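You operate a simulated robot arm through the tools that you are given. There is no shell and no other tool. Be economical: measure what you need, move in short steps, check, and stop when the job is done.

Carry out the task below with a simulated robot arm. There is one attempt and no reset: what you move stays moved.

Task
Fit the circuit board the teal tag names and tighten both thumb screws.
Fine: the cover strip goes in the blue tray; the board sits fully down first; the other board stays put.

The check looks at the end state, three seconds after you hand in, the way a careful person would. Anything else that was tipped, shoved, dropped, spilled or broken makes it a failure. Lids that push on must go on centred and level and be pressed home; caps that screw on are set level and turned clockwise until they are tight.

Robot
A 7-joint arm with a two-finger parallel gripper, fixed in place. Base frame: the origin is at the foot of the arm, x ahead of it, y to its left, z up; the work surface is at about z = 808. Readings come in mm, rad, newtons and seconds.
With the tool pointing down near the work surface it reaches from about 240 to 680 mm from the base axis. Its first joint turns from -1.152 to 1.152 rad. Payload 2.4 kg.
The TCP is the grasp point between the finger pads, 30 mm short of the fingertips. In the tool frame z runs along the fingers and y along their closing line. The gripper opens to 94 mm. The fingers are 28 mm wide and 10 mm thick; the gripper's body (50 by 96 mm) begins 55 mm behind the TCP.
Orientation is told as [roll, pitch, yaw] about the base's x, y, z axes, in that order, counted from this pose: with the fingers straight down and closing along the base's y, the tool's x points along the base's -x, its y along +y and its z along -z.

Tools
- The arm moves only by the tool send_rows. Its argument "series" is a list of rows, each a list of 7 numbers: the shift along the tool's x, y, z in units of 150 mm (1.0 is 150 mm), then the turn, a rotation vector about the tool's x, y, z in units of 90 degrees (1.0 is 90 degrees), then the finger opening in mm, from 0 to 94. In form: [[dx, dy, dz, ax, ay, az, claw], ...]. A call has 1 to 12 rows; each row is the pose to reach, as a shift and turn from the pose commanded when the call began, along the tool's axes at that moment. A call with a number of a shift or a turn outside -1 to 1 is refused whole. Each row takes 0.2 s and may step no farther than 50 mm and 0.15 rad from the row before; otherwise, or with a gripper value out of range, the whole call is refused. A pose out of reach is approached as far as the arm can. The call stops where the force on the tool passes 40 N (or 10 N more than at its start, if that is more) or the arm is blocked; 0.2 s more then pass. Each finger travels about 153 mm/s and halts on what it meets, pressing with about 29 N; the grip force reading is that of the motor and also rises with nothing between the fingers. The clock runs only during rows and for 0.2 s after the last one: add rows that repeat a pose to give the fingers time. It gives the time, the measured TCP pose, the force on the tool (base axes), the opening and the grip force at its end, in the units of the frame above (readings bear some noise).
- Cameras (640 x 400 px; columns grow to the right, rows downward): "scene" is fixed at [27.6, 464, 1447.6]; the picture's right is [-0.85, -0.53, 0.00], its down [-0.29, 0.46, -0.84] and it looks along [0.45, -0.71, -0.54] (base axes); focal length 312 px, centre (320, 200). "wrist" rides on the gripper at [-37, 0, -58] in the tool frame; the picture's right is [0.00, -1.00, 0.00], its down [0.97, 0.00, -0.24] and it looks along [0.24, 0.00, 0.97] (tool axes); focal length 218 px, centre (320, 200).
- snapshot(camera): a new picture of that camera. It takes no simulated time.
- probe_pixels(camera, pixels): for up to 12 pixels [column, row] of the newest picture of that camera ("zoom" is the newest enlarged one), the place [x, y, z] in the base frame of the surface seen there, good to about 2 mm. It takes no simulated time.
- inspect(camera, box): a new picture of the part [left, top, right, bottom] of that camera's present view, enlarged. It takes no simulated time.
- hand_in(): hands the job in; it is judged then, once.

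Keep the steps short. Do not move on a guess: measure, check each grasp and each placing, and mend mistakes. In all there are 80 turns and 46 pictures (those below and enlarged ones count). Leave the gripper open and the arm clear of the work at the hand-in unless told otherwise, and finish with a single line.

The tools are called after "Request:" as name(argument=value, ...) on one line, values as JSON. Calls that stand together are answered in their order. send_rows: Moves the arm, as the interface text tells. Its arguments: {"type":"object","properties":{"series":{"type":"array"}},"required":["series"]} The other tools are called the same way: snapshot (camera) takes a picture; probe_pixels (camera, pixels) gives the place of the surface under pixels of a picture; inspect (camera, box) takes an enlarged picture of a part of a camera's view; hand_in () hands the job in.

At the start:

```text
time_s: 0.0
ee_pos: [462.1, -79.0, 1228.6]
orientation: [0.001, 0.0, -0.001]
force: [-0.2, 0.3, -0.5]
grip_width: 94.2
gripper_force: 0.0
```

scene: 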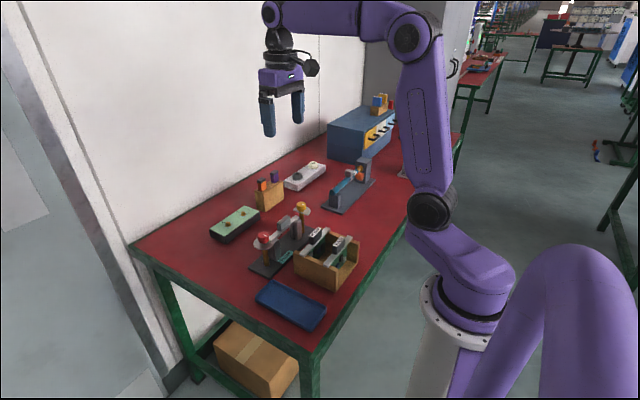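
wrist: 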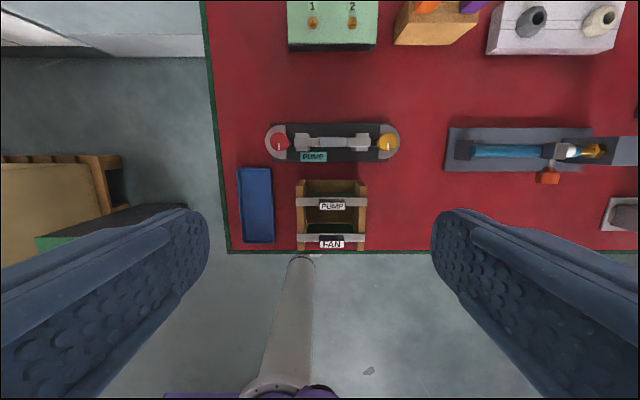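

The teal tag at wrist (313,157) reads PUMP, and the rack holds PUMP and FAN boards. I'll zoom in on the fixture and the rack in both views.

Request:
inspect(camera="scene", box=[230, 180, 390, 340])

Request:
inspect(camera="wrist", box=[225, 105, 415, 255])

```text
2.50 times, centred on (310, 260) of scene
```

zoom: 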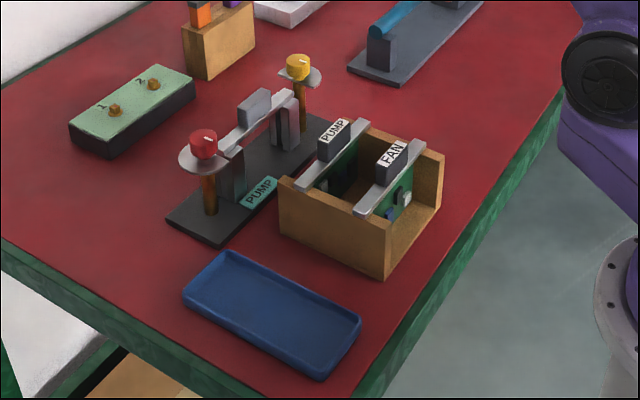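

```text
2.67 times, centred on (320, 180) of wrist
```

zoom: 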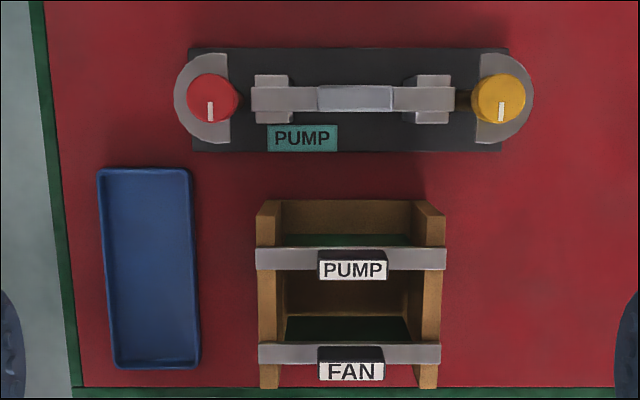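

I'll probe the key points in the wrist zoom: screws, cover strip handle, posts, board bars, tags and tray.

Request:
probe_pixels(camera="zoom", pixels=[[210, 95], [500, 95], [355, 98], [262, 97], [446, 97], [272, 118], [430, 118], [190, 90], [520, 90], [350, 142], [200, 145], [500, 145]])

Request:
probe_pixels(camera="zoom", pixels=[[265, 259], [440, 259], [352, 256], [352, 270], [265, 354], [435, 354], [350, 353], [150, 270], [110, 180], [190, 355], [355, 222], [270, 215]])

```text
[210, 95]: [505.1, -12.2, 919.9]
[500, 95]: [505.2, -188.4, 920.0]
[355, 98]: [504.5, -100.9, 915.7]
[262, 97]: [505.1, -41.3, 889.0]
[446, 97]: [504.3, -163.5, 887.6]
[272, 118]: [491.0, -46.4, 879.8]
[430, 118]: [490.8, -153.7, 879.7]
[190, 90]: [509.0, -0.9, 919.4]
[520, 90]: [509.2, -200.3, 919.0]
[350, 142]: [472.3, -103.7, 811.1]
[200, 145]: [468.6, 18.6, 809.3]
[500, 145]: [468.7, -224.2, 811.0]
```

```text
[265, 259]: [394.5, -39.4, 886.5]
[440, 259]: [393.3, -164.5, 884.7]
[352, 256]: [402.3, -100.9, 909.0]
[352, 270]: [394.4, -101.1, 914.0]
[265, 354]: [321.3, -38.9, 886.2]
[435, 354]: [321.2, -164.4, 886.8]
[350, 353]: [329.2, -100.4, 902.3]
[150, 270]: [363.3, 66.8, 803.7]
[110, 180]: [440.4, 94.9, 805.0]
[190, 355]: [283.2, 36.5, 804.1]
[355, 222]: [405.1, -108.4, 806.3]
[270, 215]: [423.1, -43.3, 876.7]
```

Handles are about 44 mm long in y and about 14 mm thick in x. I'll move above the cover strip handle (504.5, -101) and turn the tool 90° so the fingers close along x. The TCP stops at z≈1080.

Request:
send_rows(series=[[-0.026, -0.013, 0.09, 0, 0, -0.091, 60], [-0.051, -0.027, 0.18, 0, 0, -0.182, 60], [-0.077, -0.04, 0.27, 0, 0, -0.273, 60], [-0.103, -0.053, 0.36, 0, 0, -0.364, 60], [-0.129, -0.067, 0.45, 0, 0, -0.455, 60], [-0.154, -0.08, 0.54, 0, 0, -0.545, 60], [-0.18, -0.093, 0.63, 0, 0, -0.636, 60], [-0.206, -0.107, 0.72, 0, 0, -0.727, 60], [-0.231, -0.12, 0.81, 0, 0, -0.818, 60], [-0.257, -0.133, 0.9, 0, 0, -0.909, 60], [-0.283, -0.147, 0.99, 0, 0, -1, 60], [-0.283, -0.147, 0.99, 0, 0, -1, 60]])

Request:
snapshot(camera="wrist")

```text
time_s: 2.6
ee_pos: [504.4, -100.9, 1081.3]
orientation: [-0.001, 0.0, 1.573]
force: [-0.6, -0.6, 0.3]
grip_width: 60.1
gripper_force: 0.1
```

```text
41 pictures are left
```

wrist: 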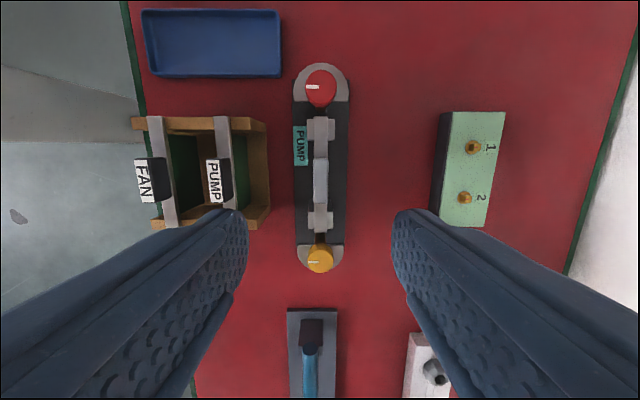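

The tool is centred above the strip. I'll zoom in for exact handle and bar dimensions.

Request:
inspect(camera="wrist", box=[240, 60, 400, 280])

Request:
inspect(camera="scene", box=[240, 195, 340, 280])

```text
1.82 times, centred on (320, 170) of wrist
```

zoom: 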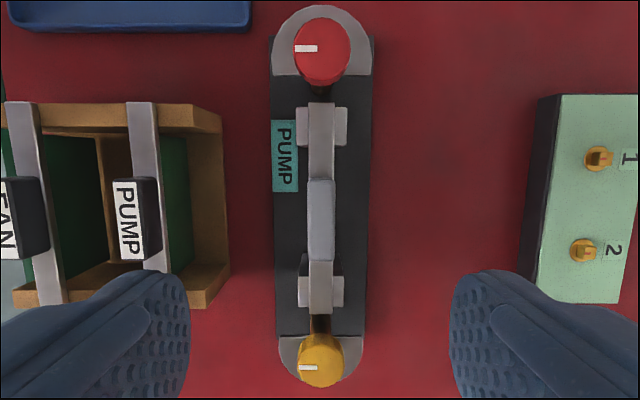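

```text
4.71 times, centred on (290, 238) of scene
```

zoom: 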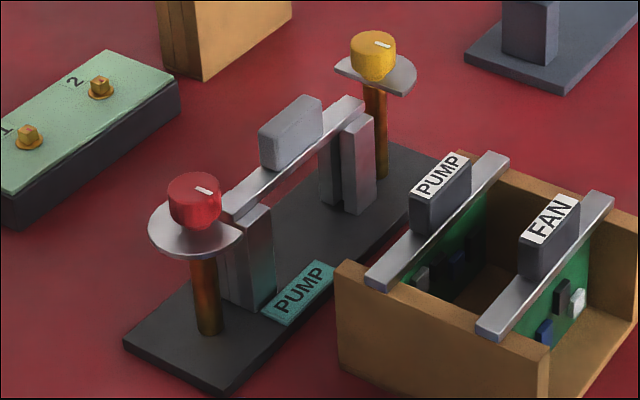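

The strip is no wider than its handle, so the fingers can straddle it. I'll descend straight to about z=931 with opening 50.

Request:
send_rows(series=[[0, 0, 0.25, 0, 0, 0, 50], [0, 0, 0.5, 0, 0, 0, 50], [0, 0, 0.75, 0, 0, 0, 50], [0, 0, 0.9, 0, 0, 0, 50], [0, 0, 1, 0, 0, 0, 50], [0, 0, 1, 0, 0, 0, 50]])

Request:
snapshot(camera="wrist")

```text
time_s: 4.0
ee_pos: [504.3, -100.4, 926.5]
orientation: [0.0, -0.002, 1.572]
force: [-0.8, 0.5, 0.2]
grip_width: 50.3
gripper_force: 0.1
```

```text
38 pictures are left
```

wrist: 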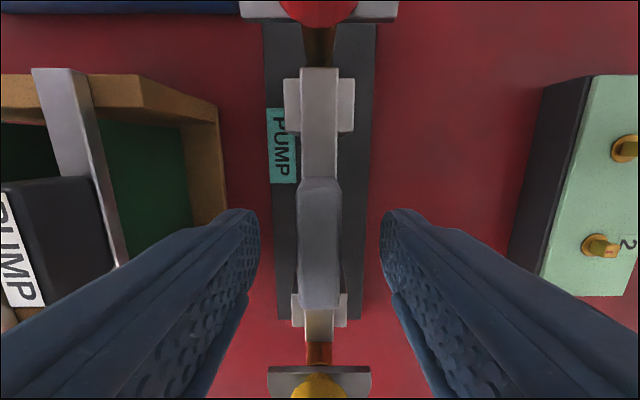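

The handle is centred between the fingers. I'll go 7 mm lower and close.

Request:
send_rows(series=[[0, 0, 0.047, 0, 0, 0, 50], [0, 0, 0.047, 0, 0, 0, 30], [0, 0, 0.047, 0, 0, 0, 10], [0, 0, 0.047, 0, 0, 0, 5], [0, 0, 0.047, 0, 0, 0, 5]])

```text
time_s: 5.2
ee_pos: [505.6, -99.6, 921.2]
orientation: [0.0, 0.0, 1.571]
force: [0.1, 0.0, 0.3]
grip_width: 14.8
gripper_force: 28.8
```

Gripped at 14.8 mm. I'll lift straight up 100 mm.

Request:
send_rows(series=[[0, 0, -0.05, 0, 0, 0, 5], [0, 0, -0.15, 0, 0, 0, 5], [0, 0, -0.3, 0, 0, 0, 5], [0, 0, -0.5, 0, 0, 0, 5], [0, 0, -0.7, 0, 0, 0, 5], [0, 0, -0.9, 0, 0, 0, 5], [0, 0, -1, 0, 0, 0, 5], [0, 0, -1, 0, 0, 0, 5]])

Request:
snapshot(camera="scene")

Request:
snapshot(camera="wrist")

```text
time_s: 7.0
ee_pos: [504.3, -101.5, 1070.2]
orientation: [0.0, 0.0, 1.571]
force: [-0.5, 0.4, -0.7]
grip_width: 15.3
gripper_force: 28.9
```

```text
37 pictures are left
```

scene: 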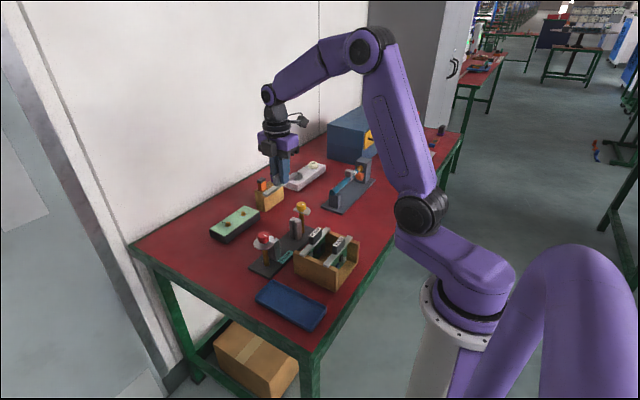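

```text
36 pictures are left
```

wrist: 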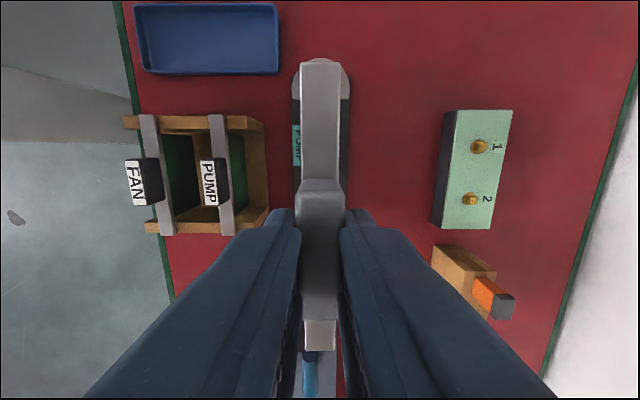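

The strip is held. I'll carry it toward the tray centre (364, 66) and turn it back 90° so it lies along the tray's long side (x).

Request:
send_rows(series=[[-0.08, 0.085, 0, 0, 0, 0.091, 5], [-0.16, 0.17, 0, 0, 0, 0.182, 5], [-0.245, 0.255, 0, 0, 0, 0.273, 5], [-0.325, 0.34, 0, 0, 0, 0.364, 5], [-0.41, 0.425, 0, 0, 0, 0.455, 5], [-0.49, 0.51, 0, 0, 0, 0.545, 5], [-0.57, 0.59, 0, 0, 0, 0.636, 5], [-0.655, 0.675, 0, 0, 0, 0.727, 5], [-0.735, 0.76, 0, 0, 0, 0.818, 5], [-0.82, 0.845, 0, 0, 0, 0.909, 5], [-0.9, 0.935, 0, 0, 0, 1, 5], [-0.9, 0.935, 0, 0, 0, 1, 5]])

Request:
snapshot(camera="wrist")

```text
time_s: 9.6
ee_pos: [360.5, 35.4, 1069.7]
orientation: [0.0, 0.0, -0.001]
force: [0.3, -0.5, -0.2]
grip_width: 14.9
gripper_force: 28.8
```

```text
35 pictures are left
```

wrist: 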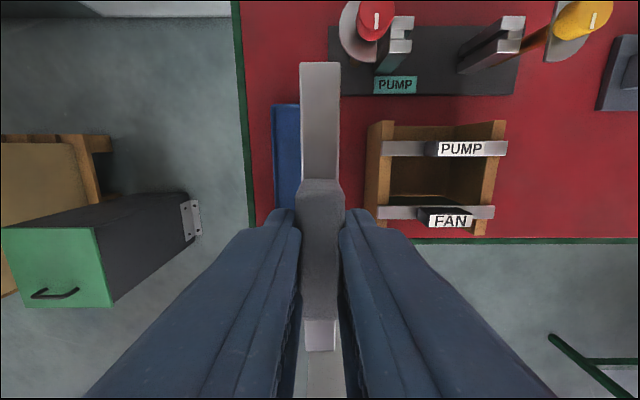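

I'll shift 31 mm in +y over the tray and descend 150 mm.

Request:
send_rows(series=[[-0.02, 0.1, 0, 0, 0, 0, 5], [-0.02, 0.207, 0, 0, 0, 0, 5], [-0.02, 0.207, 0.25, 0, 0, 0, 5], [-0.02, 0.207, 0.5, 0, 0, 0, 5], [-0.02, 0.207, 0.75, 0, 0, 0, 5], [-0.02, 0.207, 1, 0, 0, 0, 5], [-0.02, 0.207, 1, 0, 0, 0, 5]])

Request:
snapshot(camera="wrist")

Request:
inspect(camera="scene", box=[230, 190, 370, 340])

```text
time_s: 11.2
ee_pos: [366.2, 65.5, 921.7]
orientation: [0.0, -0.002, 0.0]
force: [-0.3, -0.2, 0.7]
grip_width: 15.2
gripper_force: 29.4
```

```text
34 pictures are left
```

wrist: 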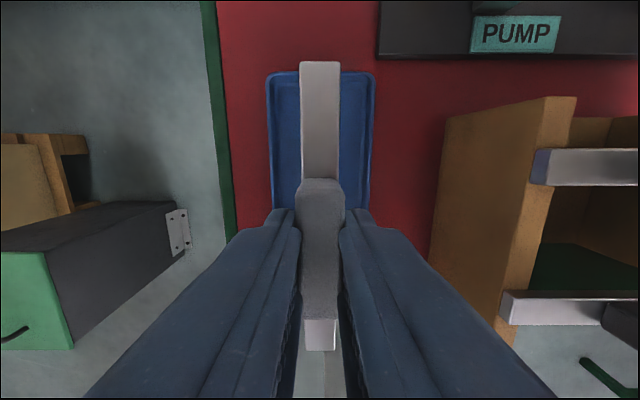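

```text
2.67 times, centred on (300, 265) of scene
```

zoom: 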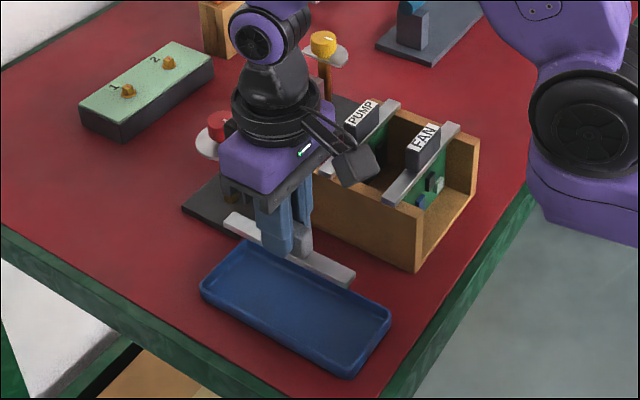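

The strip is lined up over the tray. I'll lower quickly 55 mm, then slowly until contact.

Request:
send_rows(series=[[0, 0, 0.2, 0, 0, 0, 5], [0, 0, 0.37, 0, 0, 0, 5], [0, 0, 0.4, 0, 0, 0, 5], [0, 0, 0.415, 0, 0, 0, 5], [0, 0, 0.43, 0, 0, 0, 5], [0, 0, 0.44, 0, 0, 0, 5], [0, 0, 0.45, 0, 0, 0, 5], [0, 0, 0.45, 0, 0, 0, 5]])

```text
time_s: 13.0
ee_pos: [367.2, 64.8, 855.6]
orientation: [0.0, -0.001, -0.001]
force: [-0.2, -0.3, 0.0]
grip_width: 15.0
gripper_force: 29.5
```

No contact yet. I'll continue down in 1.5 mm steps.

Request:
send_rows(series=[[0, 0, 0.01, 0, 0, 0, 5], [0, 0, 0.02, 0, 0, 0, 5], [0, 0, 0.03, 0, 0, 0, 5], [0, 0, 0.04, 0, 0, 0, 5], [0, 0, 0.05, 0, 0, 0, 5], [0, 0, 0.06, 0, 0, 0, 5]])

Request:
inspect(camera="scene", box=[240, 230, 360, 340])

```text
time_s: 14.4
ee_pos: [366.3, 65.7, 847.7]
orientation: [0.0, -0.002, -0.001]
force: [-0.4, 0.0, -0.7]
grip_width: 15.0
gripper_force: 29.2
```

```text
3.64 times, centred on (300, 285) of scene
```

zoom: 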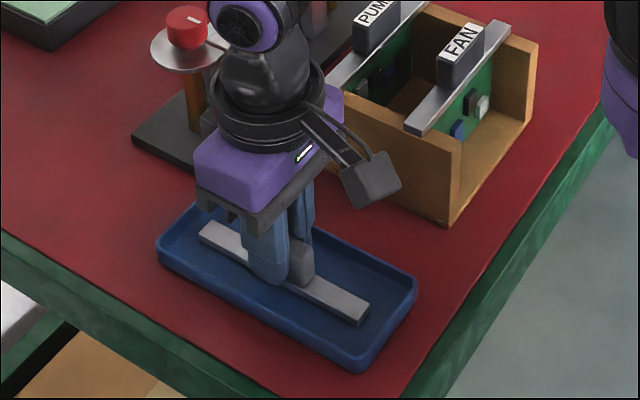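

It is inside the tray, just above the floor. I'll lower a few millimetres more.

Request:
send_rows(series=[[0, 0, 0.007, 0, 0, 0, 5], [0, 0, 0.014, 0, 0, 0, 5], [0, 0, 0.021, 0, 0, 0, 5], [0, 0, 0.028, 0, 0, 0, 5]])

```text
time_s: 15.1
ee_pos: [366.7, 66.3, 844.7]
orientation: [0.0, -0.001, -0.001]
force: [-3.0, -0.8, 11.2]
grip_width: 15.1
gripper_force: 28.6
stopped in row 3: the force on the tool passed its limit (the readings are from after the stop); the commanded pose is now the measured one
```

Contact is made. I'll open only to 26 mm to clear the tray rims, then rise.

Request:
send_rows(series=[[0, 0, 0, 0, 0, 0, 26], [0, 0, 0, 0, 0, 0, 26], [0, 0, -0.1, 0, 0, 0, 26], [0, 0, -0.3, 0, 0, 0, 26], [0, 0, -0.6, 0, 0, 0, 40], [0, 0, -0.9, 0, 0, 0, 50], [0, 0, -1, 0, 0, 0, 50], [0, 0, -1, 0, 0, 0, 50]])

Request:
snapshot(camera="wrist")

```text
time_s: 16.9
ee_pos: [368.8, 67.9, 993.5]
orientation: [0.001, 0.0, 0.001]
force: [-1.7, -1.0, 0.5]
grip_width: 49.8
gripper_force: 0.0
```

```text
31 pictures are left
```

wrist: 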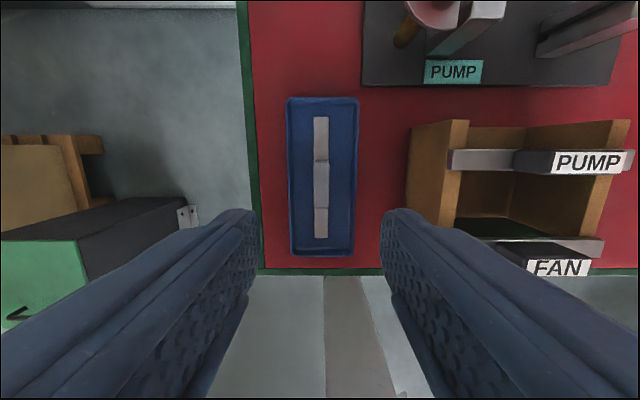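

The strip lies flat in the tray. Next I'll move to above the PUMP board (≈394, -101), turning 90° again.

Request:
send_rows(series=[[-0.015, -0.09, -0.04, 0, 0, -0.091, 50], [-0.03, -0.18, -0.08, 0, 0, -0.182, 50], [-0.045, -0.27, -0.12, 0, 0, -0.273, 50], [-0.06, -0.36, -0.16, 0, 0, -0.364, 50], [-0.075, -0.45, -0.2, 0, 0, -0.455, 50], [-0.09, -0.54, -0.24, 0, 0, -0.545, 50], [-0.105, -0.63, -0.28, 0, 0, -0.636, 50], [-0.12, -0.72, -0.32, 0, 0, -0.727, 50], [-0.135, -0.81, -0.36, 0, 0, -0.818, 50], [-0.15, -0.9, -0.4, 0, 0, -0.909, 50], [-0.17, -0.99, -0.4, 0, 0, -1, 50], [-0.17, -0.99, -0.4, 0, 0, -1, 50]])

Request:
snapshot(camera="wrist")

```text
time_s: 19.5
ee_pos: [391.9, -81.6, 1054.3]
orientation: [0.001, 0.001, 1.574]
force: [-0.2, -0.2, -0.4]
grip_width: 50.1
gripper_force: 0.0
```

```text
30 pictures are left
```

wrist: 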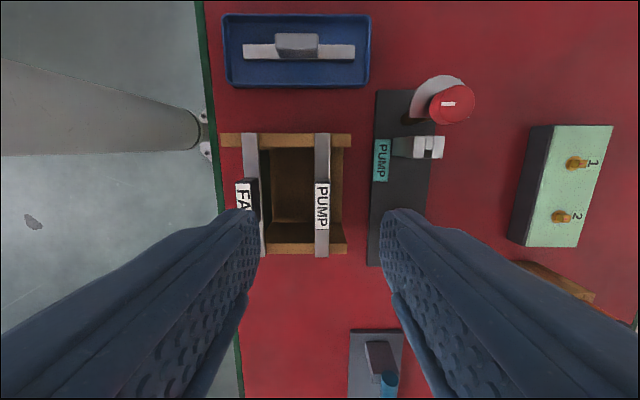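

Request:
probe_pixels(camera="wrist", pixels=[[322, 145], [316, 145], [328, 145], [322, 205], [317, 205], [328, 205], [322, 245], [422, 147], [436, 147], [450, 104], [435, 147], [322, 225]])

Request:
inspect(camera="wrist", box=[210, 110, 370, 270])

```text
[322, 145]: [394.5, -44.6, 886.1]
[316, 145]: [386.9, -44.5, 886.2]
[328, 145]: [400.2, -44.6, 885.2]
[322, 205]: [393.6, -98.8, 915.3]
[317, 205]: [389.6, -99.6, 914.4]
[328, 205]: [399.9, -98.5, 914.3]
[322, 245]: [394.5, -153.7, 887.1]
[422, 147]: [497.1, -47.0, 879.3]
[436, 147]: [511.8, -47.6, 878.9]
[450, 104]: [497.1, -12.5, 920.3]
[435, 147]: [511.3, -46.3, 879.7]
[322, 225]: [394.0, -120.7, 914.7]
```

```text
2.50 times, centred on (290, 190) of wrist
```

zoom: 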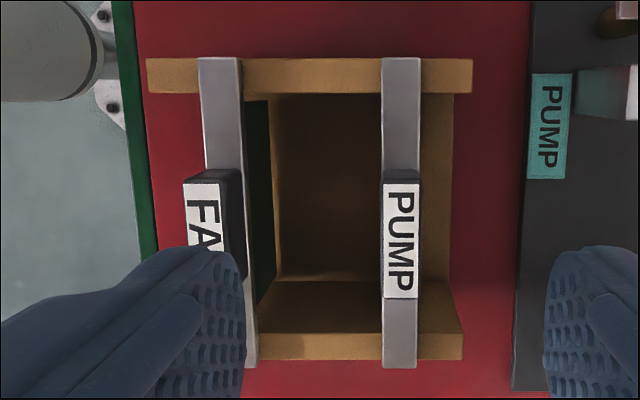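

PUMP handle is at x=394, y≈-101, with its top at 914. I'll align and descend with opening 40.

Request:
send_rows(series=[[0.131, -0.016, 0.1, 0, 0, 0, 40], [0.131, -0.016, 0.3, 0, 0, 0, 40], [0.131, -0.016, 0.5, 0, 0, 0, 40], [0.131, -0.016, 0.7, 0, 0, 0, 40], [0.131, -0.016, 0.8, 0, 0, 0, 40], [0.131, -0.016, 0.8, 0, 0, 0, 40]])

Request:
snapshot(camera="wrist")

```text
time_s: 20.9
ee_pos: [395.4, -102.0, 934.6]
orientation: [0.0, 0.0, 1.57]
force: [0.1, 0.3, -0.1]
grip_width: 39.9
gripper_force: 0.0
```

```text
28 pictures are left
```

wrist: 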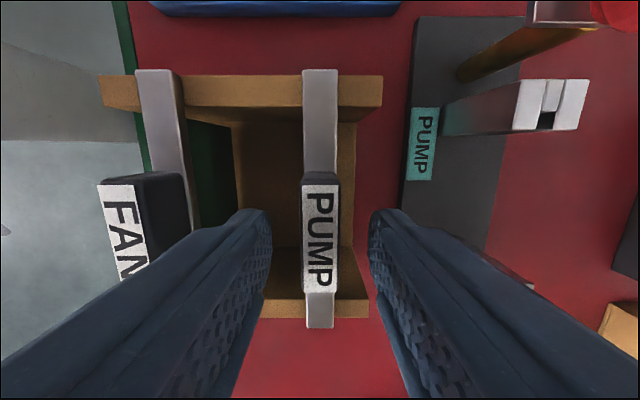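

Centred. I'll go 14 mm lower and close on the handle.

Request:
send_rows(series=[[0, 0, 0.05, 0, 0, 0, 40], [0, 0, 0.093, 0, 0, 0, 40], [0, 0, 0.093, 0, 0, 0, 20], [0, 0, 0.093, 0, 0, 0, 5], [0, 0, 0.093, 0, 0, 0, 5], [0, 0, 0.093, 0, 0, 0, 5]])

```text
time_s: 22.3
ee_pos: [395.4, -102.8, 921.5]
orientation: [-0.002, -0.001, 1.57]
force: [0.5, 0.0, -0.9]
grip_width: 15.2
gripper_force: 28.9
```

Gripped at 15.2 mm. I'll lift 140 mm.

Request:
send_rows(series=[[0, 0, -0.05, 0, 0, 0, 5], [0, 0, -0.15, 0, 0, 0, 5], [0, 0, -0.3, 0, 0, 0, 5], [0, 0, -0.5, 0, 0, 0, 5], [0, 0, -0.7, 0, 0, 0, 5], [0, 0, -0.85, 0, 0, 0, 5], [0, 0, -0.95, 0, 0, 0, 5], [0, 0, -0.95, 0, 0, 0, 5]])

Request:
inspect(camera="scene", box=[230, 140, 370, 300])

Request:
snapshot(camera="wrist")

```text
time_s: 24.1
ee_pos: [396.0, -101.1, 1063.6]
orientation: [0.0, 0.0, 1.571]
force: [0.8, 0.5, -0.7]
grip_width: 15.3
gripper_force: 29.0
```

```text
2.50 times, centred on (300, 220) of scene
```

zoom: 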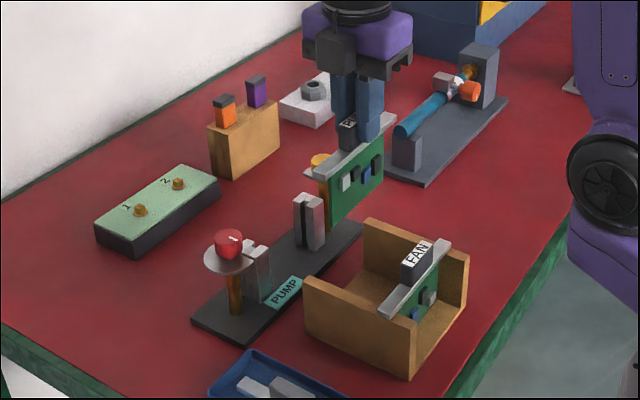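

```text
26 pictures are left
```

wrist: 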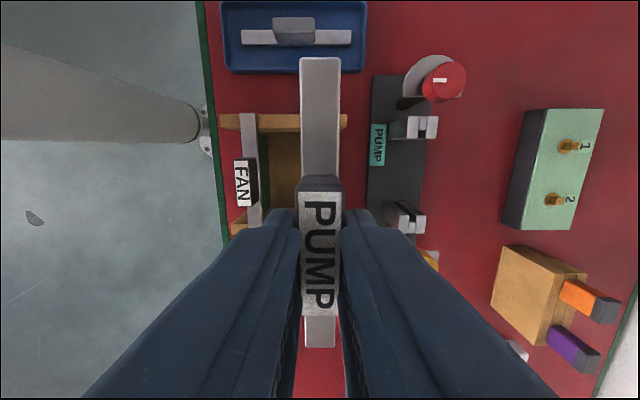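

The board is held cleanly. I'll zoom on the posts to measure the slots.

Request:
inspect(camera="wrist", box=[370, 50, 480, 280])

```text
1.74 times, centred on (425, 165) of wrist
```

zoom: 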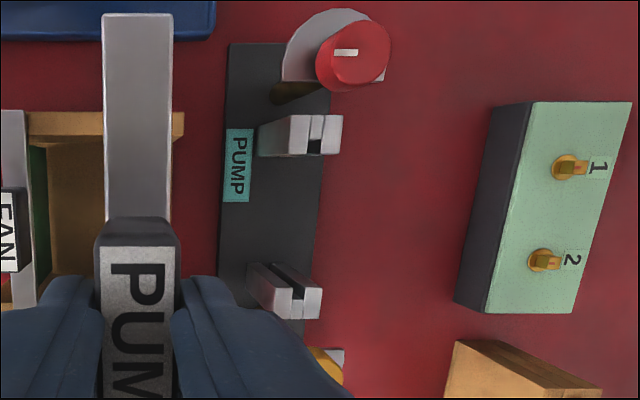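

Request:
probe_pixels(camera="zoom", pixels=[[294, 135], [306, 135], [327, 135], [339, 135], [317, 122], [315, 148], [317, 300], [283, 310], [300, 303], [296, 118], [338, 118], [318, 140]])

Request:
inspect(camera="wrist", box=[385, 100, 445, 140])

```text
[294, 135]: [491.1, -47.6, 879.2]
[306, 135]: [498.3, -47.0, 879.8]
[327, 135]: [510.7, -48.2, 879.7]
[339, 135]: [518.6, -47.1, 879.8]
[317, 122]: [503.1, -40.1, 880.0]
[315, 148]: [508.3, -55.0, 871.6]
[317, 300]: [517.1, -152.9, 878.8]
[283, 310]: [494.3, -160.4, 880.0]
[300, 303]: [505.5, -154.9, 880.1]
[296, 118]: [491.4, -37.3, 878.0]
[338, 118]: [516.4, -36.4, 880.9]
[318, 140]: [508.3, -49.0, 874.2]
```

```text
10.00 times, centred on (415, 120) of wrist
```

zoom: 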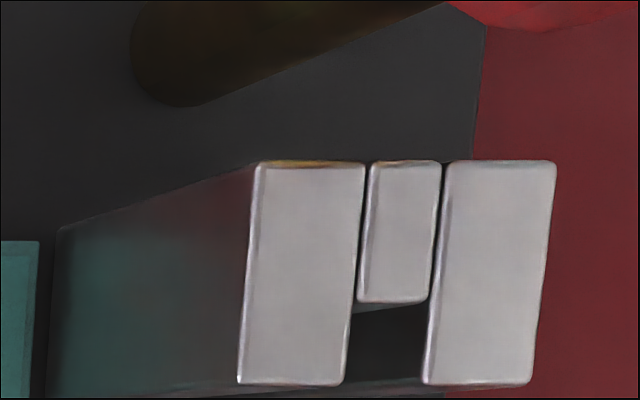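

I'll probe the slot edges precisely in this enlargement.

Request:
probe_pixels(camera="zoom", pixels=[[250, 300], [340, 300], [440, 300], [535, 300], [270, 170], [545, 170], [395, 170], [395, 285], [340, 370], [440, 370]])

Request:
inspect(camera="wrist", box=[380, 195, 440, 235])

```text
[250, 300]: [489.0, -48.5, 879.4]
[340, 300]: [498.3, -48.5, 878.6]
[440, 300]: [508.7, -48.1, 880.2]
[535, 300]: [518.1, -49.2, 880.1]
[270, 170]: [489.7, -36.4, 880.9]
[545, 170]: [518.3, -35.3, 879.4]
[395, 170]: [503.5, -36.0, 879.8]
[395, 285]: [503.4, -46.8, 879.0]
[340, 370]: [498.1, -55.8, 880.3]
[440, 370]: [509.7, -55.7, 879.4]
```

```text
10.00 times, centred on (410, 215) of wrist
```

zoom: 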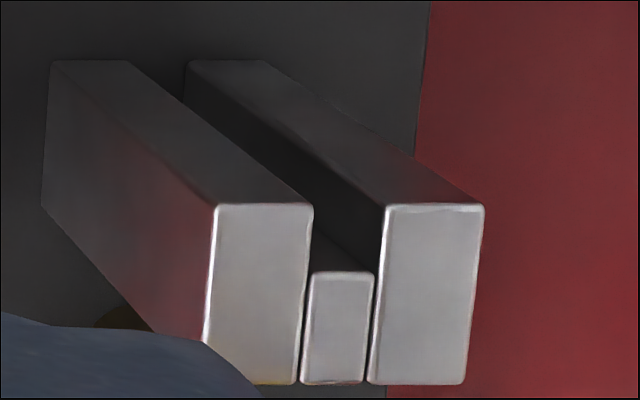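

Request:
probe_pixels(camera="zoom", pixels=[[218, 260], [305, 260], [385, 260], [475, 260], [338, 290], [338, 370], [215, 350], [465, 370], [260, 208], [435, 208]])

Request:
probe_pixels(camera="wrist", pixels=[[302, 61], [338, 61], [320, 60], [302, 160], [338, 160], [306, 345], [334, 345], [320, 345], [320, 250]])

```text
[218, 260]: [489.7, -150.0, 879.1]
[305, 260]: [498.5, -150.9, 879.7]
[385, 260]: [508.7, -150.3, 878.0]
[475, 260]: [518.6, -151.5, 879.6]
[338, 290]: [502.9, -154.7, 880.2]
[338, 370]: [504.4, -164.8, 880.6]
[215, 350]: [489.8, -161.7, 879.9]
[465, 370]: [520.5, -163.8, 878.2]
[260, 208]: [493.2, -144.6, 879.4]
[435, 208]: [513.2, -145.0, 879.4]
```

```text
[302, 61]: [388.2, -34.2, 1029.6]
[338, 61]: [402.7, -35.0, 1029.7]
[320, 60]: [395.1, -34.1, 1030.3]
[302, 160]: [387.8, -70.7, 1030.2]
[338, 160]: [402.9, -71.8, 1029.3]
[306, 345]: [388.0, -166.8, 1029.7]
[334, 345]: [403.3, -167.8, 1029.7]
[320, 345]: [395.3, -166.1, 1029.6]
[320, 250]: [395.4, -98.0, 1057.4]
```

Slot centre is x≈503.8, y≈-100.2. The bar centre is now at x≈395.4, y≈-100.8. I'll move +108.4 mm in x and +0.5 mm in y at the present height.

Request:
send_rows(series=[[0, -0.1, 0, 0, 0, 0, 5], [0, -0.25, 0, 0, 0, 0, 5], [0, -0.4, 0, 0, 0, 0, 5], [0, -0.55, 0, 0, 0, 0, 5], [-0.003, -0.68, 0, 0, 0, 0, 5], [-0.003, -0.723, 0, 0, 0, 0, 5], [-0.003, -0.723, 0, 0, 0, 0, 5], [-0.003, -0.723, 0, 0, 0, 0, 5]])

Request:
snapshot(camera="wrist")

Request:
inspect(camera="scene", box=[230, 140, 330, 280])

```text
time_s: 25.9
ee_pos: [502.6, -101.1, 1062.2]
orientation: [0.0, 0.001, 1.571]
force: [0.5, 0.9, -0.9]
grip_width: 15.3
gripper_force: 29.1
```

```text
22 pictures are left
```

wrist: 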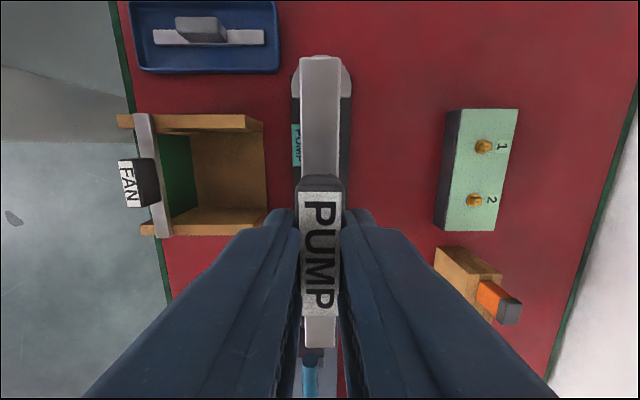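

```text
2.86 times, centred on (280, 210) of scene
```

zoom: 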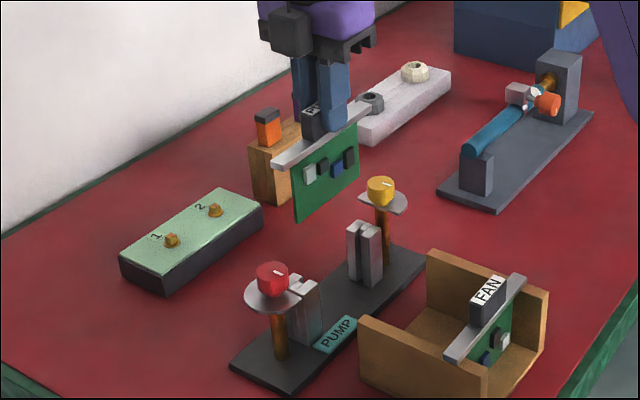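

I'll probe bar ends, board edges and posts to verify alignment.

Request:
probe_pixels(camera="wrist", pixels=[[302, 61], [338, 61], [320, 60], [302, 160], [338, 160], [306, 344], [334, 344], [320, 346]])

Request:
probe_pixels(camera="zoom", pixels=[[298, 190], [300, 215], [357, 150], [355, 180], [325, 160], [296, 185], [359, 140]])

```text
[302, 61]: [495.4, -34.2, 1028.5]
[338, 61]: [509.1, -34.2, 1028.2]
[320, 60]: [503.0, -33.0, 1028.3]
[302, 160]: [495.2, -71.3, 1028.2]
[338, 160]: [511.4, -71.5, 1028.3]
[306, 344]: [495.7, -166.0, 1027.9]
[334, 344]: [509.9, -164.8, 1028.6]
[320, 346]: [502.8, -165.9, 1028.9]
```

```text
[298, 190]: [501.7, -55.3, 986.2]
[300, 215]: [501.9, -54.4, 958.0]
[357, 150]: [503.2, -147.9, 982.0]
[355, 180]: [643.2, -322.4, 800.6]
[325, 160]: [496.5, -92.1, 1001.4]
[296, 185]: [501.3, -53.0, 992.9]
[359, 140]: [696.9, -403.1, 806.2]
```

Bar centre is x≈502.8 and the slot centre 503.7, so I'll add 0.8 mm in x and descend 68 mm, just above the posts.

Request:
send_rows(series=[[0, -0.005, 0.1, 0, 0, 0, 5], [0, -0.005, 0.25, 0, 0, 0, 5], [0, -0.005, 0.38, 0, 0, 0, 5], [0, -0.005, 0.453, 0, 0, 0, 5], [0, -0.005, 0.453, 0, 0, 0, 5], [0, -0.005, 0.453, 0, 0, 0, 5]])

Request:
inspect(camera="scene", box=[250, 180, 320, 270])

```text
time_s: 27.3
ee_pos: [502.5, -100.9, 994.4]
orientation: [0.001, 0.001, 1.571]
force: [0.3, 0.6, 0.0]
grip_width: 15.5
gripper_force: 29.1
```

```text
4.44 times, centred on (285, 225) of scene
```

zoom: 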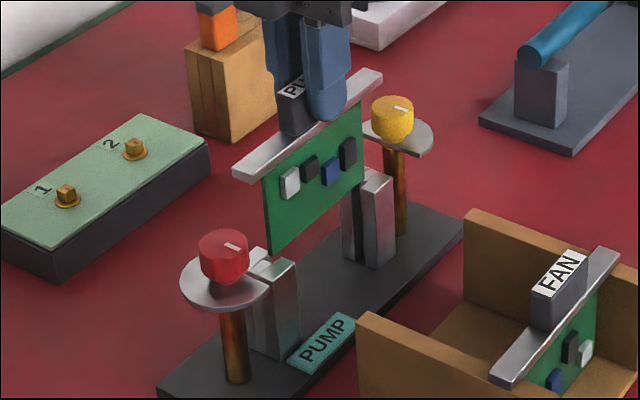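

The board edges line up with the slots. I'll lower in small steps, watching the force.

Request:
send_rows(series=[[0, 0, 0.03, 0, 0, 0, 5], [0, 0, 0.06, 0, 0, 0, 5], [0, 0, 0.09, 0, 0, 0, 5], [0, 0, 0.12, 0, 0, 0, 5], [0, 0, 0.15, 0, 0, 0, 5], [0, 0, 0.18, 0, 0, 0, 5], [0, 0, 0.21, 0, 0, 0, 5]])

Request:
inspect(camera="scene", box=[250, 190, 320, 280])

```text
time_s: 28.9
ee_pos: [502.3, -100.7, 963.5]
orientation: [-0.001, 0.002, 1.57]
force: [0.4, 0.0, -1.0]
grip_width: 15.2
gripper_force: 28.5
```

```text
4.44 times, centred on (285, 235) of scene
```

zoom: 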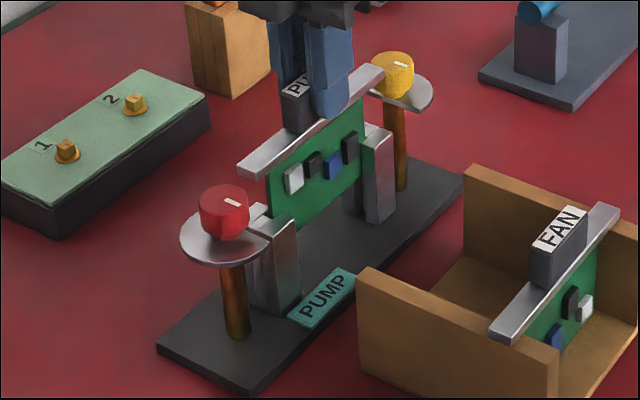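

The board is entering the slots with no force. I'll continue down.

Request:
send_rows(series=[[0, 0, 0.04, 0, 0, 0, 5], [0, 0, 0.08, 0, 0, 0, 5], [0, 0, 0.12, 0, 0, 0, 5], [0, 0, 0.16, 0, 0, 0, 5], [0, 0, 0.19, 0, 0, 0, 5], [0, 0, 0.22, 0, 0, 0, 5], [0, 0, 0.235, 0, 0, 0, 5], [0, 0, 0.25, 0, 0, 0, 5]])

```text
time_s: 30.7
ee_pos: [504.8, -100.7, 926.6]
orientation: [0.0, 0.0, 1.571]
force: [0.3, 0.3, -1.6]
grip_width: 15.3
gripper_force: 29.5
```

Still free at 926.6. I'll step down 1 mm at a time until contact.

Request:
send_rows(series=[[0, 0, 0.007, 0, 0, 0, 5], [0, 0, 0.014, 0, 0, 0, 5], [0, 0, 0.021, 0, 0, 0, 5], [0, 0, 0.028, 0, 0, 0, 5], [0, 0, 0.035, 0, 0, 0, 5], [0, 0, 0.042, 0, 0, 0, 5], [0, 0, 0.05, 0, 0, 0, 5], [0, 0, 0.057, 0, 0, 0, 5]])

Request:
inspect(camera="scene", box=[250, 190, 320, 280])

```text
time_s: 32.4
ee_pos: [505.6, -101.5, 920.9]
orientation: [-0.003, -0.001, 1.571]
force: [-1.8, 0.8, 8.3]
grip_width: 15.5
gripper_force: 29.2
stopped in row 8: the force on the tool passed its limit (the readings are from after the stop); the commanded pose is now the measured one
```

```text
4.44 times, centred on (285, 235) of scene
```

zoom: 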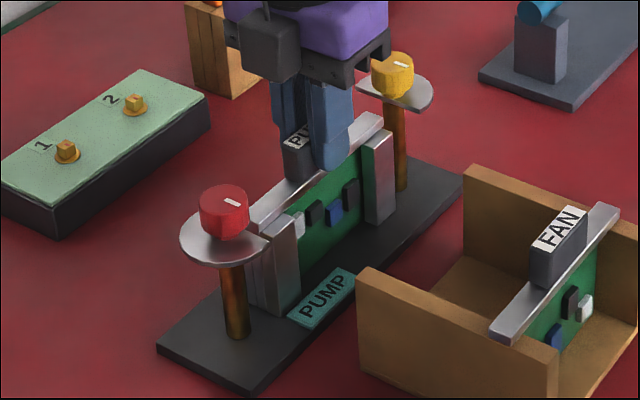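

Contact at TCP 921, with the bar on the posts. I'll release, rise 110 mm, and measure the bar.

Request:
send_rows(series=[[0, 0, 0, 0, 0, 0, 40], [0, 0, 0, 0, 0, 0, 40], [0, 0, -0.1, 0, 0, 0, 40], [0, 0, -0.3, 0, 0, 0, 50], [0, 0, -0.6, 0, 0, 0, 60], [0, 0, -0.9, 0, 0, 0, 60], [0, 0, -0.9, 0, 0, 0, 60]])

Request:
inspect(camera="wrist", box=[240, 40, 400, 290])

```text
time_s: 34.0
ee_pos: [505.8, -101.4, 1053.8]
orientation: [-0.003, 0.002, 1.57]
force: [-1.2, -0.3, -0.3]
grip_width: 60.1
gripper_force: 0.1
```

```text
1.60 times, centred on (320, 165) of wrist
```

zoom: 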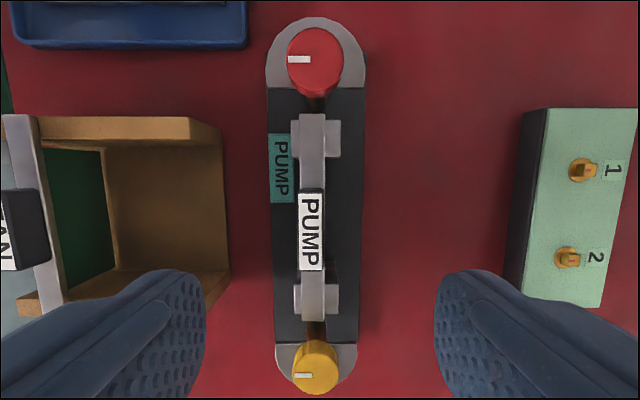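

Request:
probe_pixels(camera="zoom", pixels=[[311, 120], [311, 155], [313, 310], [303, 130], [320, 130], [312, 200], [312, 260], [315, 60], [316, 367], [275, 60], [350, 80], [345, 365]])

```text
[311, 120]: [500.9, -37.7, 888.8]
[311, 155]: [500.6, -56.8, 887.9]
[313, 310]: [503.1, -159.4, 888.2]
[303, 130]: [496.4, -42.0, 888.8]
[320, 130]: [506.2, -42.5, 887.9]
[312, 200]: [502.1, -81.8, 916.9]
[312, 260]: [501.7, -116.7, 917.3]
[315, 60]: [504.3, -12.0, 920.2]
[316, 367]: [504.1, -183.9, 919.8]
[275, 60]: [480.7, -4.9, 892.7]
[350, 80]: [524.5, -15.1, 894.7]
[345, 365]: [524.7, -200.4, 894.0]
```

The bar is level at z≈888.5, resting on the 880 post tops, so the board is fully seated. Next is the red screw at (504.5, -12). I'll move above it.

Request:
send_rows(series=[[-0.15, 0.005, 0, 0, 0, 0, 60], [-0.35, 0.005, 0, 0, 0, 0, 60], [-0.5, 0.005, 0.1, 0, 0, 0, 60], [-0.595, 0.005, 0.3, 0, 0, 0, 60], [-0.595, 0.005, 0.5, 0, 0, 0, 60], [-0.595, 0.005, 0.55, 0, 0, 0, 60], [-0.595, 0.005, 0.55, 0, 0, 0, 60]])

Request:
snapshot(camera="wrist")

```text
time_s: 35.6
ee_pos: [504.7, -10.2, 972.1]
orientation: [-0.006, 0.0, 1.57]
force: [0.1, -0.5, -0.3]
grip_width: 59.9
gripper_force: 0.0
```

```text
16 pictures are left
```

wrist: 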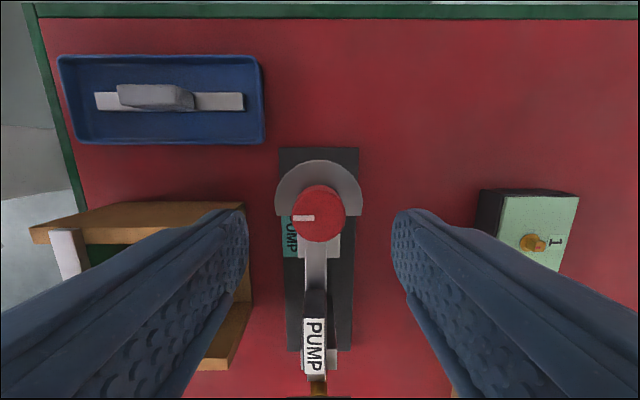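

Request:
probe_pixels(camera="wrist", pixels=[[319, 187], [319, 225], [295, 208], [342, 208], [319, 208], [340, 180], [285, 195]])

```text
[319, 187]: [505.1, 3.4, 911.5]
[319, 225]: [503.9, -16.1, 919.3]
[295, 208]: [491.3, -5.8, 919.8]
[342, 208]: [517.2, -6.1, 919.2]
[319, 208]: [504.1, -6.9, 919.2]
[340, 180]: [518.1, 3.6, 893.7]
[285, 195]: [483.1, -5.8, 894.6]
```

The knob is centred with radius about 14. I'll lower to z≈929 (tips about 5 mm above the disc) and close.

Request:
send_rows(series=[[0, 0, 0.15, 0, 0, 0, 50], [0, 0, 0.25, 0, 0, 0, 45], [0, 0, 0.283, 0, 0, 0, 45], [0, 0, 0.283, 0, 0, 0, 30], [0, 0, 0.283, 0, 0, 0, 15], [0, 0, 0.283, 0, 0, 0, 10], [0, 0, 0.283, 0, 0, 0, 10]])

```text
time_s: 37.2
ee_pos: [505.2, -10.8, 930.0]
orientation: [-0.002, -0.001, 1.57]
force: [-6.4, 0.0, -1.8]
grip_width: 29.7
gripper_force: 45.2
```

Gripped at 29.7 mm. I'll turn clockwise (about tool +z) up to 90°.

Request:
send_rows(series=[[0, 0, 0, 0, 0, 0.09, 10], [0, 0, 0, 0, 0, 0.18, 10], [0, 0, 0, 0, 0, 0.27, 10], [0, 0, 0, 0, 0, 0.36, 10], [0, 0, 0, 0, 0, 0.45, 10], [0, 0, 0, 0, 0, 0.54, 10], [0, 0, 0, 0, 0, 0.63, 10], [0, 0, 0, 0, 0, 0.72, 10], [0, 0, 0, 0, 0, 0.81, 10], [0, 0, 0, 0, 0, 0.9, 10], [0, 0, 0, 0, 0, 0.99, 10], [0, 0, 0, 0, 0, 0.99, 10]])

Request:
inspect(camera="scene", box=[230, 190, 330, 290])

```text
time_s: 39.8
ee_pos: [504.2, -10.4, 929.2]
orientation: [0.0, -0.003, 0.014]
force: [-11.7, 10.7, -11.0]
grip_width: 29.8
gripper_force: 45.0
```

```text
4.00 times, centred on (280, 240) of scene
```

zoom: 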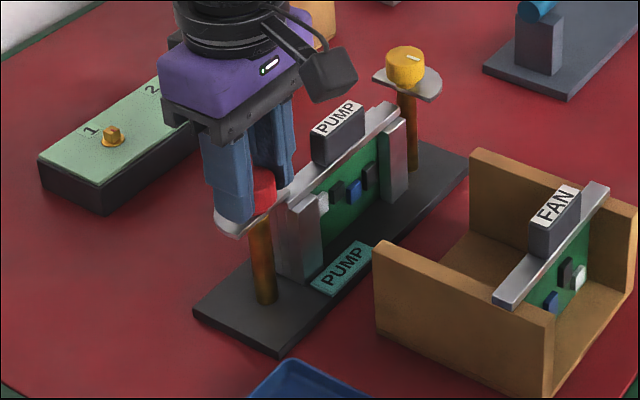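

The half-disc now faces +x, so the knob turns with the grip. I'll continue clockwise another 90°, following slightly down and easing the side load.

Request:
send_rows(series=[[0.005, 0.006, 0.004, 0, 0, 0.0, 10], [0.005, 0.006, 0.004, 0, 0, 0.09, 10], [0.005, 0.006, 0.005, 0, 0, 0.18, 10], [0.005, 0.006, 0.006, 0, 0, 0.27, 10], [0.005, 0.006, 0.006, 0, 0, 0.36, 10], [0.005, 0.006, 0.007, 0, 0, 0.45, 10], [0.005, 0.006, 0.008, 0, 0, 0.54, 10], [0.005, 0.006, 0.008, 0, 0, 0.63, 10], [0.005, 0.006, 0.009, 0, 0, 0.72, 10], [0.005, 0.006, 0.01, 0, 0, 0.81, 10], [0.005, 0.006, 0.01, 0, 0, 0.9, 10], [0.005, 0.006, 0.01, 0, 0, 0.99, 10]])

Request:
inspect(camera="scene", box=[230, 190, 330, 290])

```text
time_s: 42.4
ee_pos: [505.0, -11.3, 928.8]
orientation: [0.007, 0.0, -1.541]
force: [-8.9, 16.3, 33.6]
grip_width: 30.0
gripper_force: 45.2
```

```text
4.00 times, centred on (280, 240) of scene
```

zoom: 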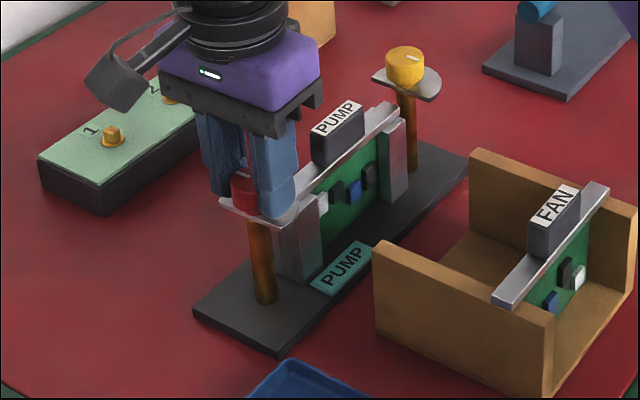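

The half-disc now points inward over the bar end. The +33 N up means I followed down too far. I'll ease up 1 mm and try a little more clockwise to feel for a stop.

Request:
send_rows(series=[[0, 0, -0.007, 0, 0, 0, 10], [0, 0, -0.007, 0, 0, 0.03, 10], [0, 0, -0.007, 0, 0, 0.06, 10], [0, 0, -0.007, 0, 0, 0.09, 10], [0, 0, -0.007, 0, 0, 0.12, 10], [0, 0, -0.007, 0, 0, 0.12, 10]])

Request:
inspect(camera="wrist", box=[240, 140, 400, 290])

```text
time_s: 43.8
ee_pos: [505.2, -12.8, 929.7]
orientation: [0.005, 0.001, -1.729]
force: [-1.7, 7.1, 16.1]
grip_width: 29.4
gripper_force: 44.2
```

```text
2.67 times, centred on (320, 215) of wrist
```

zoom: 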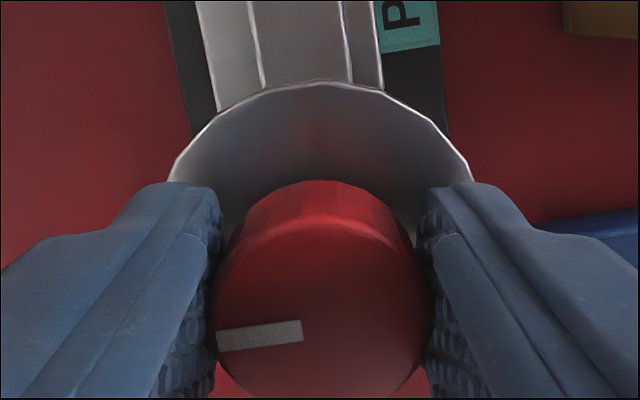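

The gripper has turned 189°, but the white marker now tilts about 7° in the gripper frame, so the fingers are slipping at a stop near 180°. I'll turn a little more to confirm.

Request:
send_rows(series=[[0, 0, -0.004, 0, 0, 0.04, 10], [0, 0, -0.004, 0, 0, 0.08, 10], [0, 0, -0.004, 0, 0, 0.12, 10], [0, 0, -0.004, 0, 0, 0.15, 10], [0, 0, -0.004, 0, 0, 0.15, 10]])

Request:
inspect(camera="wrist", box=[240, 140, 400, 290])

```text
time_s: 45.0
ee_pos: [504.3, -11.7, 929.2]
orientation: [0.003, 0.001, -1.966]
force: [9.6, -0.3, -12.0]
grip_width: 29.6
gripper_force: 44.8
```

```text
2.67 times, centred on (320, 215) of wrist
```

zoom: 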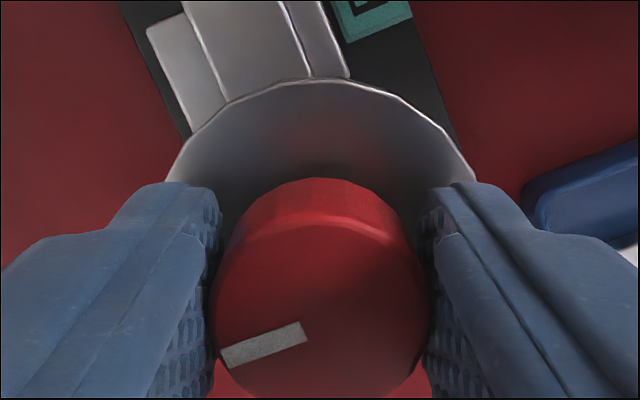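

The marker tilt grew to about 17–20°, so the knob stays put while the gripper slips: it is tight. I'll release, rise and look.

Request:
send_rows(series=[[0, 0, 0, 0, 0, 0, 45], [0, 0, 0, 0, 0, 0, 45], [0, 0, -0.1, 0, 0, 0, 50], [0, 0, -0.3, 0, 0, 0, 50], [0, 0, -0.6, 0, 0, 0, 50], [0, 0, -0.8, 0, 0, 0, 50], [0, 0, -0.8, 0, 0, 0, 50]])

Request:
inspect(camera="wrist", box=[240, 60, 400, 280])

```text
time_s: 46.6
ee_pos: [506.0, -9.8, 1050.6]
orientation: [0.003, 0.002, -1.965]
force: [-0.5, 0.3, 0.7]
grip_width: 49.9
gripper_force: 0.1
```

```text
1.82 times, centred on (320, 170) of wrist
```

zoom: 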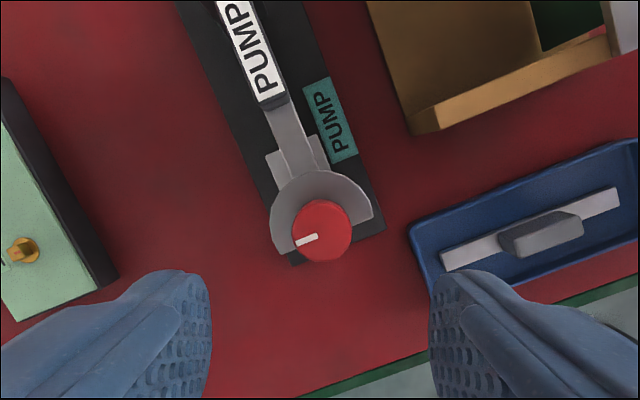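

The red half-disc covers the bar end, and the strip and tray look fine. I'll unwind the wrist counter-clockwise in free air before going to the yellow screw.

Request:
send_rows(series=[[0, 0, 0, 0, 0, -0.09, 60], [0, 0, 0, 0, 0, -0.18, 60], [0, 0, 0, 0, 0, -0.27, 60], [0, 0, 0, 0, 0, -0.36, 60], [0, 0, 0, 0, 0, -0.45, 60], [0, 0, 0, 0, 0, -0.54, 60], [0, 0, 0, 0, 0, -0.63, 60], [0, 0, 0, 0, 0, -0.72, 60], [0, 0, 0, 0, 0, -0.81, 60], [0, 0, 0, 0, 0, -0.9, 60], [0, 0, 0, 0, 0, -0.95, 60], [0, 0, 0, 0, 0, -1, 60]])

Request:
send_rows(series=[[0, 0, 0, 0, 0, -0.09, 60], [0, 0, 0, 0, 0, -0.18, 60], [0, 0, 0, 0, 0, -0.27, 60], [0, 0, 0, 0, 0, -0.36, 60], [0, 0, 0, 0, 0, -0.45, 60], [0, 0, 0, 0, 0, -0.54, 60], [0, 0, 0, 0, 0, -0.63, 60], [0, 0, 0, 0, 0, -0.72, 60], [0, 0, 0, 0, 0, -0.81, 60], [0, 0, 0, 0, 0, -0.9, 60], [0, 0, 0, 0, 0, -0.95, 60], [0, 0, 0, 0, 0, -1, 60]])

Request:
send_rows(series=[[0, 0, 0, 0, 0, -0.08, 60], [0, 0, 0, 0, 0, -0.16, 60], [0, 0, 0, 0, 0, -0.25, 60], [0, 0, 0, 0, 0, -0.25, 60]])

```text
time_s: 49.2
ee_pos: [503.3, -13.0, 1050.5]
orientation: [0.001, -0.003, -0.39]
force: [0.4, 0.2, 0.1]
grip_width: 59.9
gripper_force: 0.0
```

```text
time_s: 51.8
ee_pos: [504.8, -11.8, 1049.6]
orientation: [-0.002, -0.002, 1.182]
force: [-0.1, 0.5, 0.6]
grip_width: 60.0
gripper_force: 0.1
```

```text
time_s: 52.8
ee_pos: [504.1, -10.7, 1050.1]
orientation: [-0.002, 0.0, 1.573]
force: [0.2, 0.2, 0.1]
grip_width: 60.3
gripper_force: 0.0
```

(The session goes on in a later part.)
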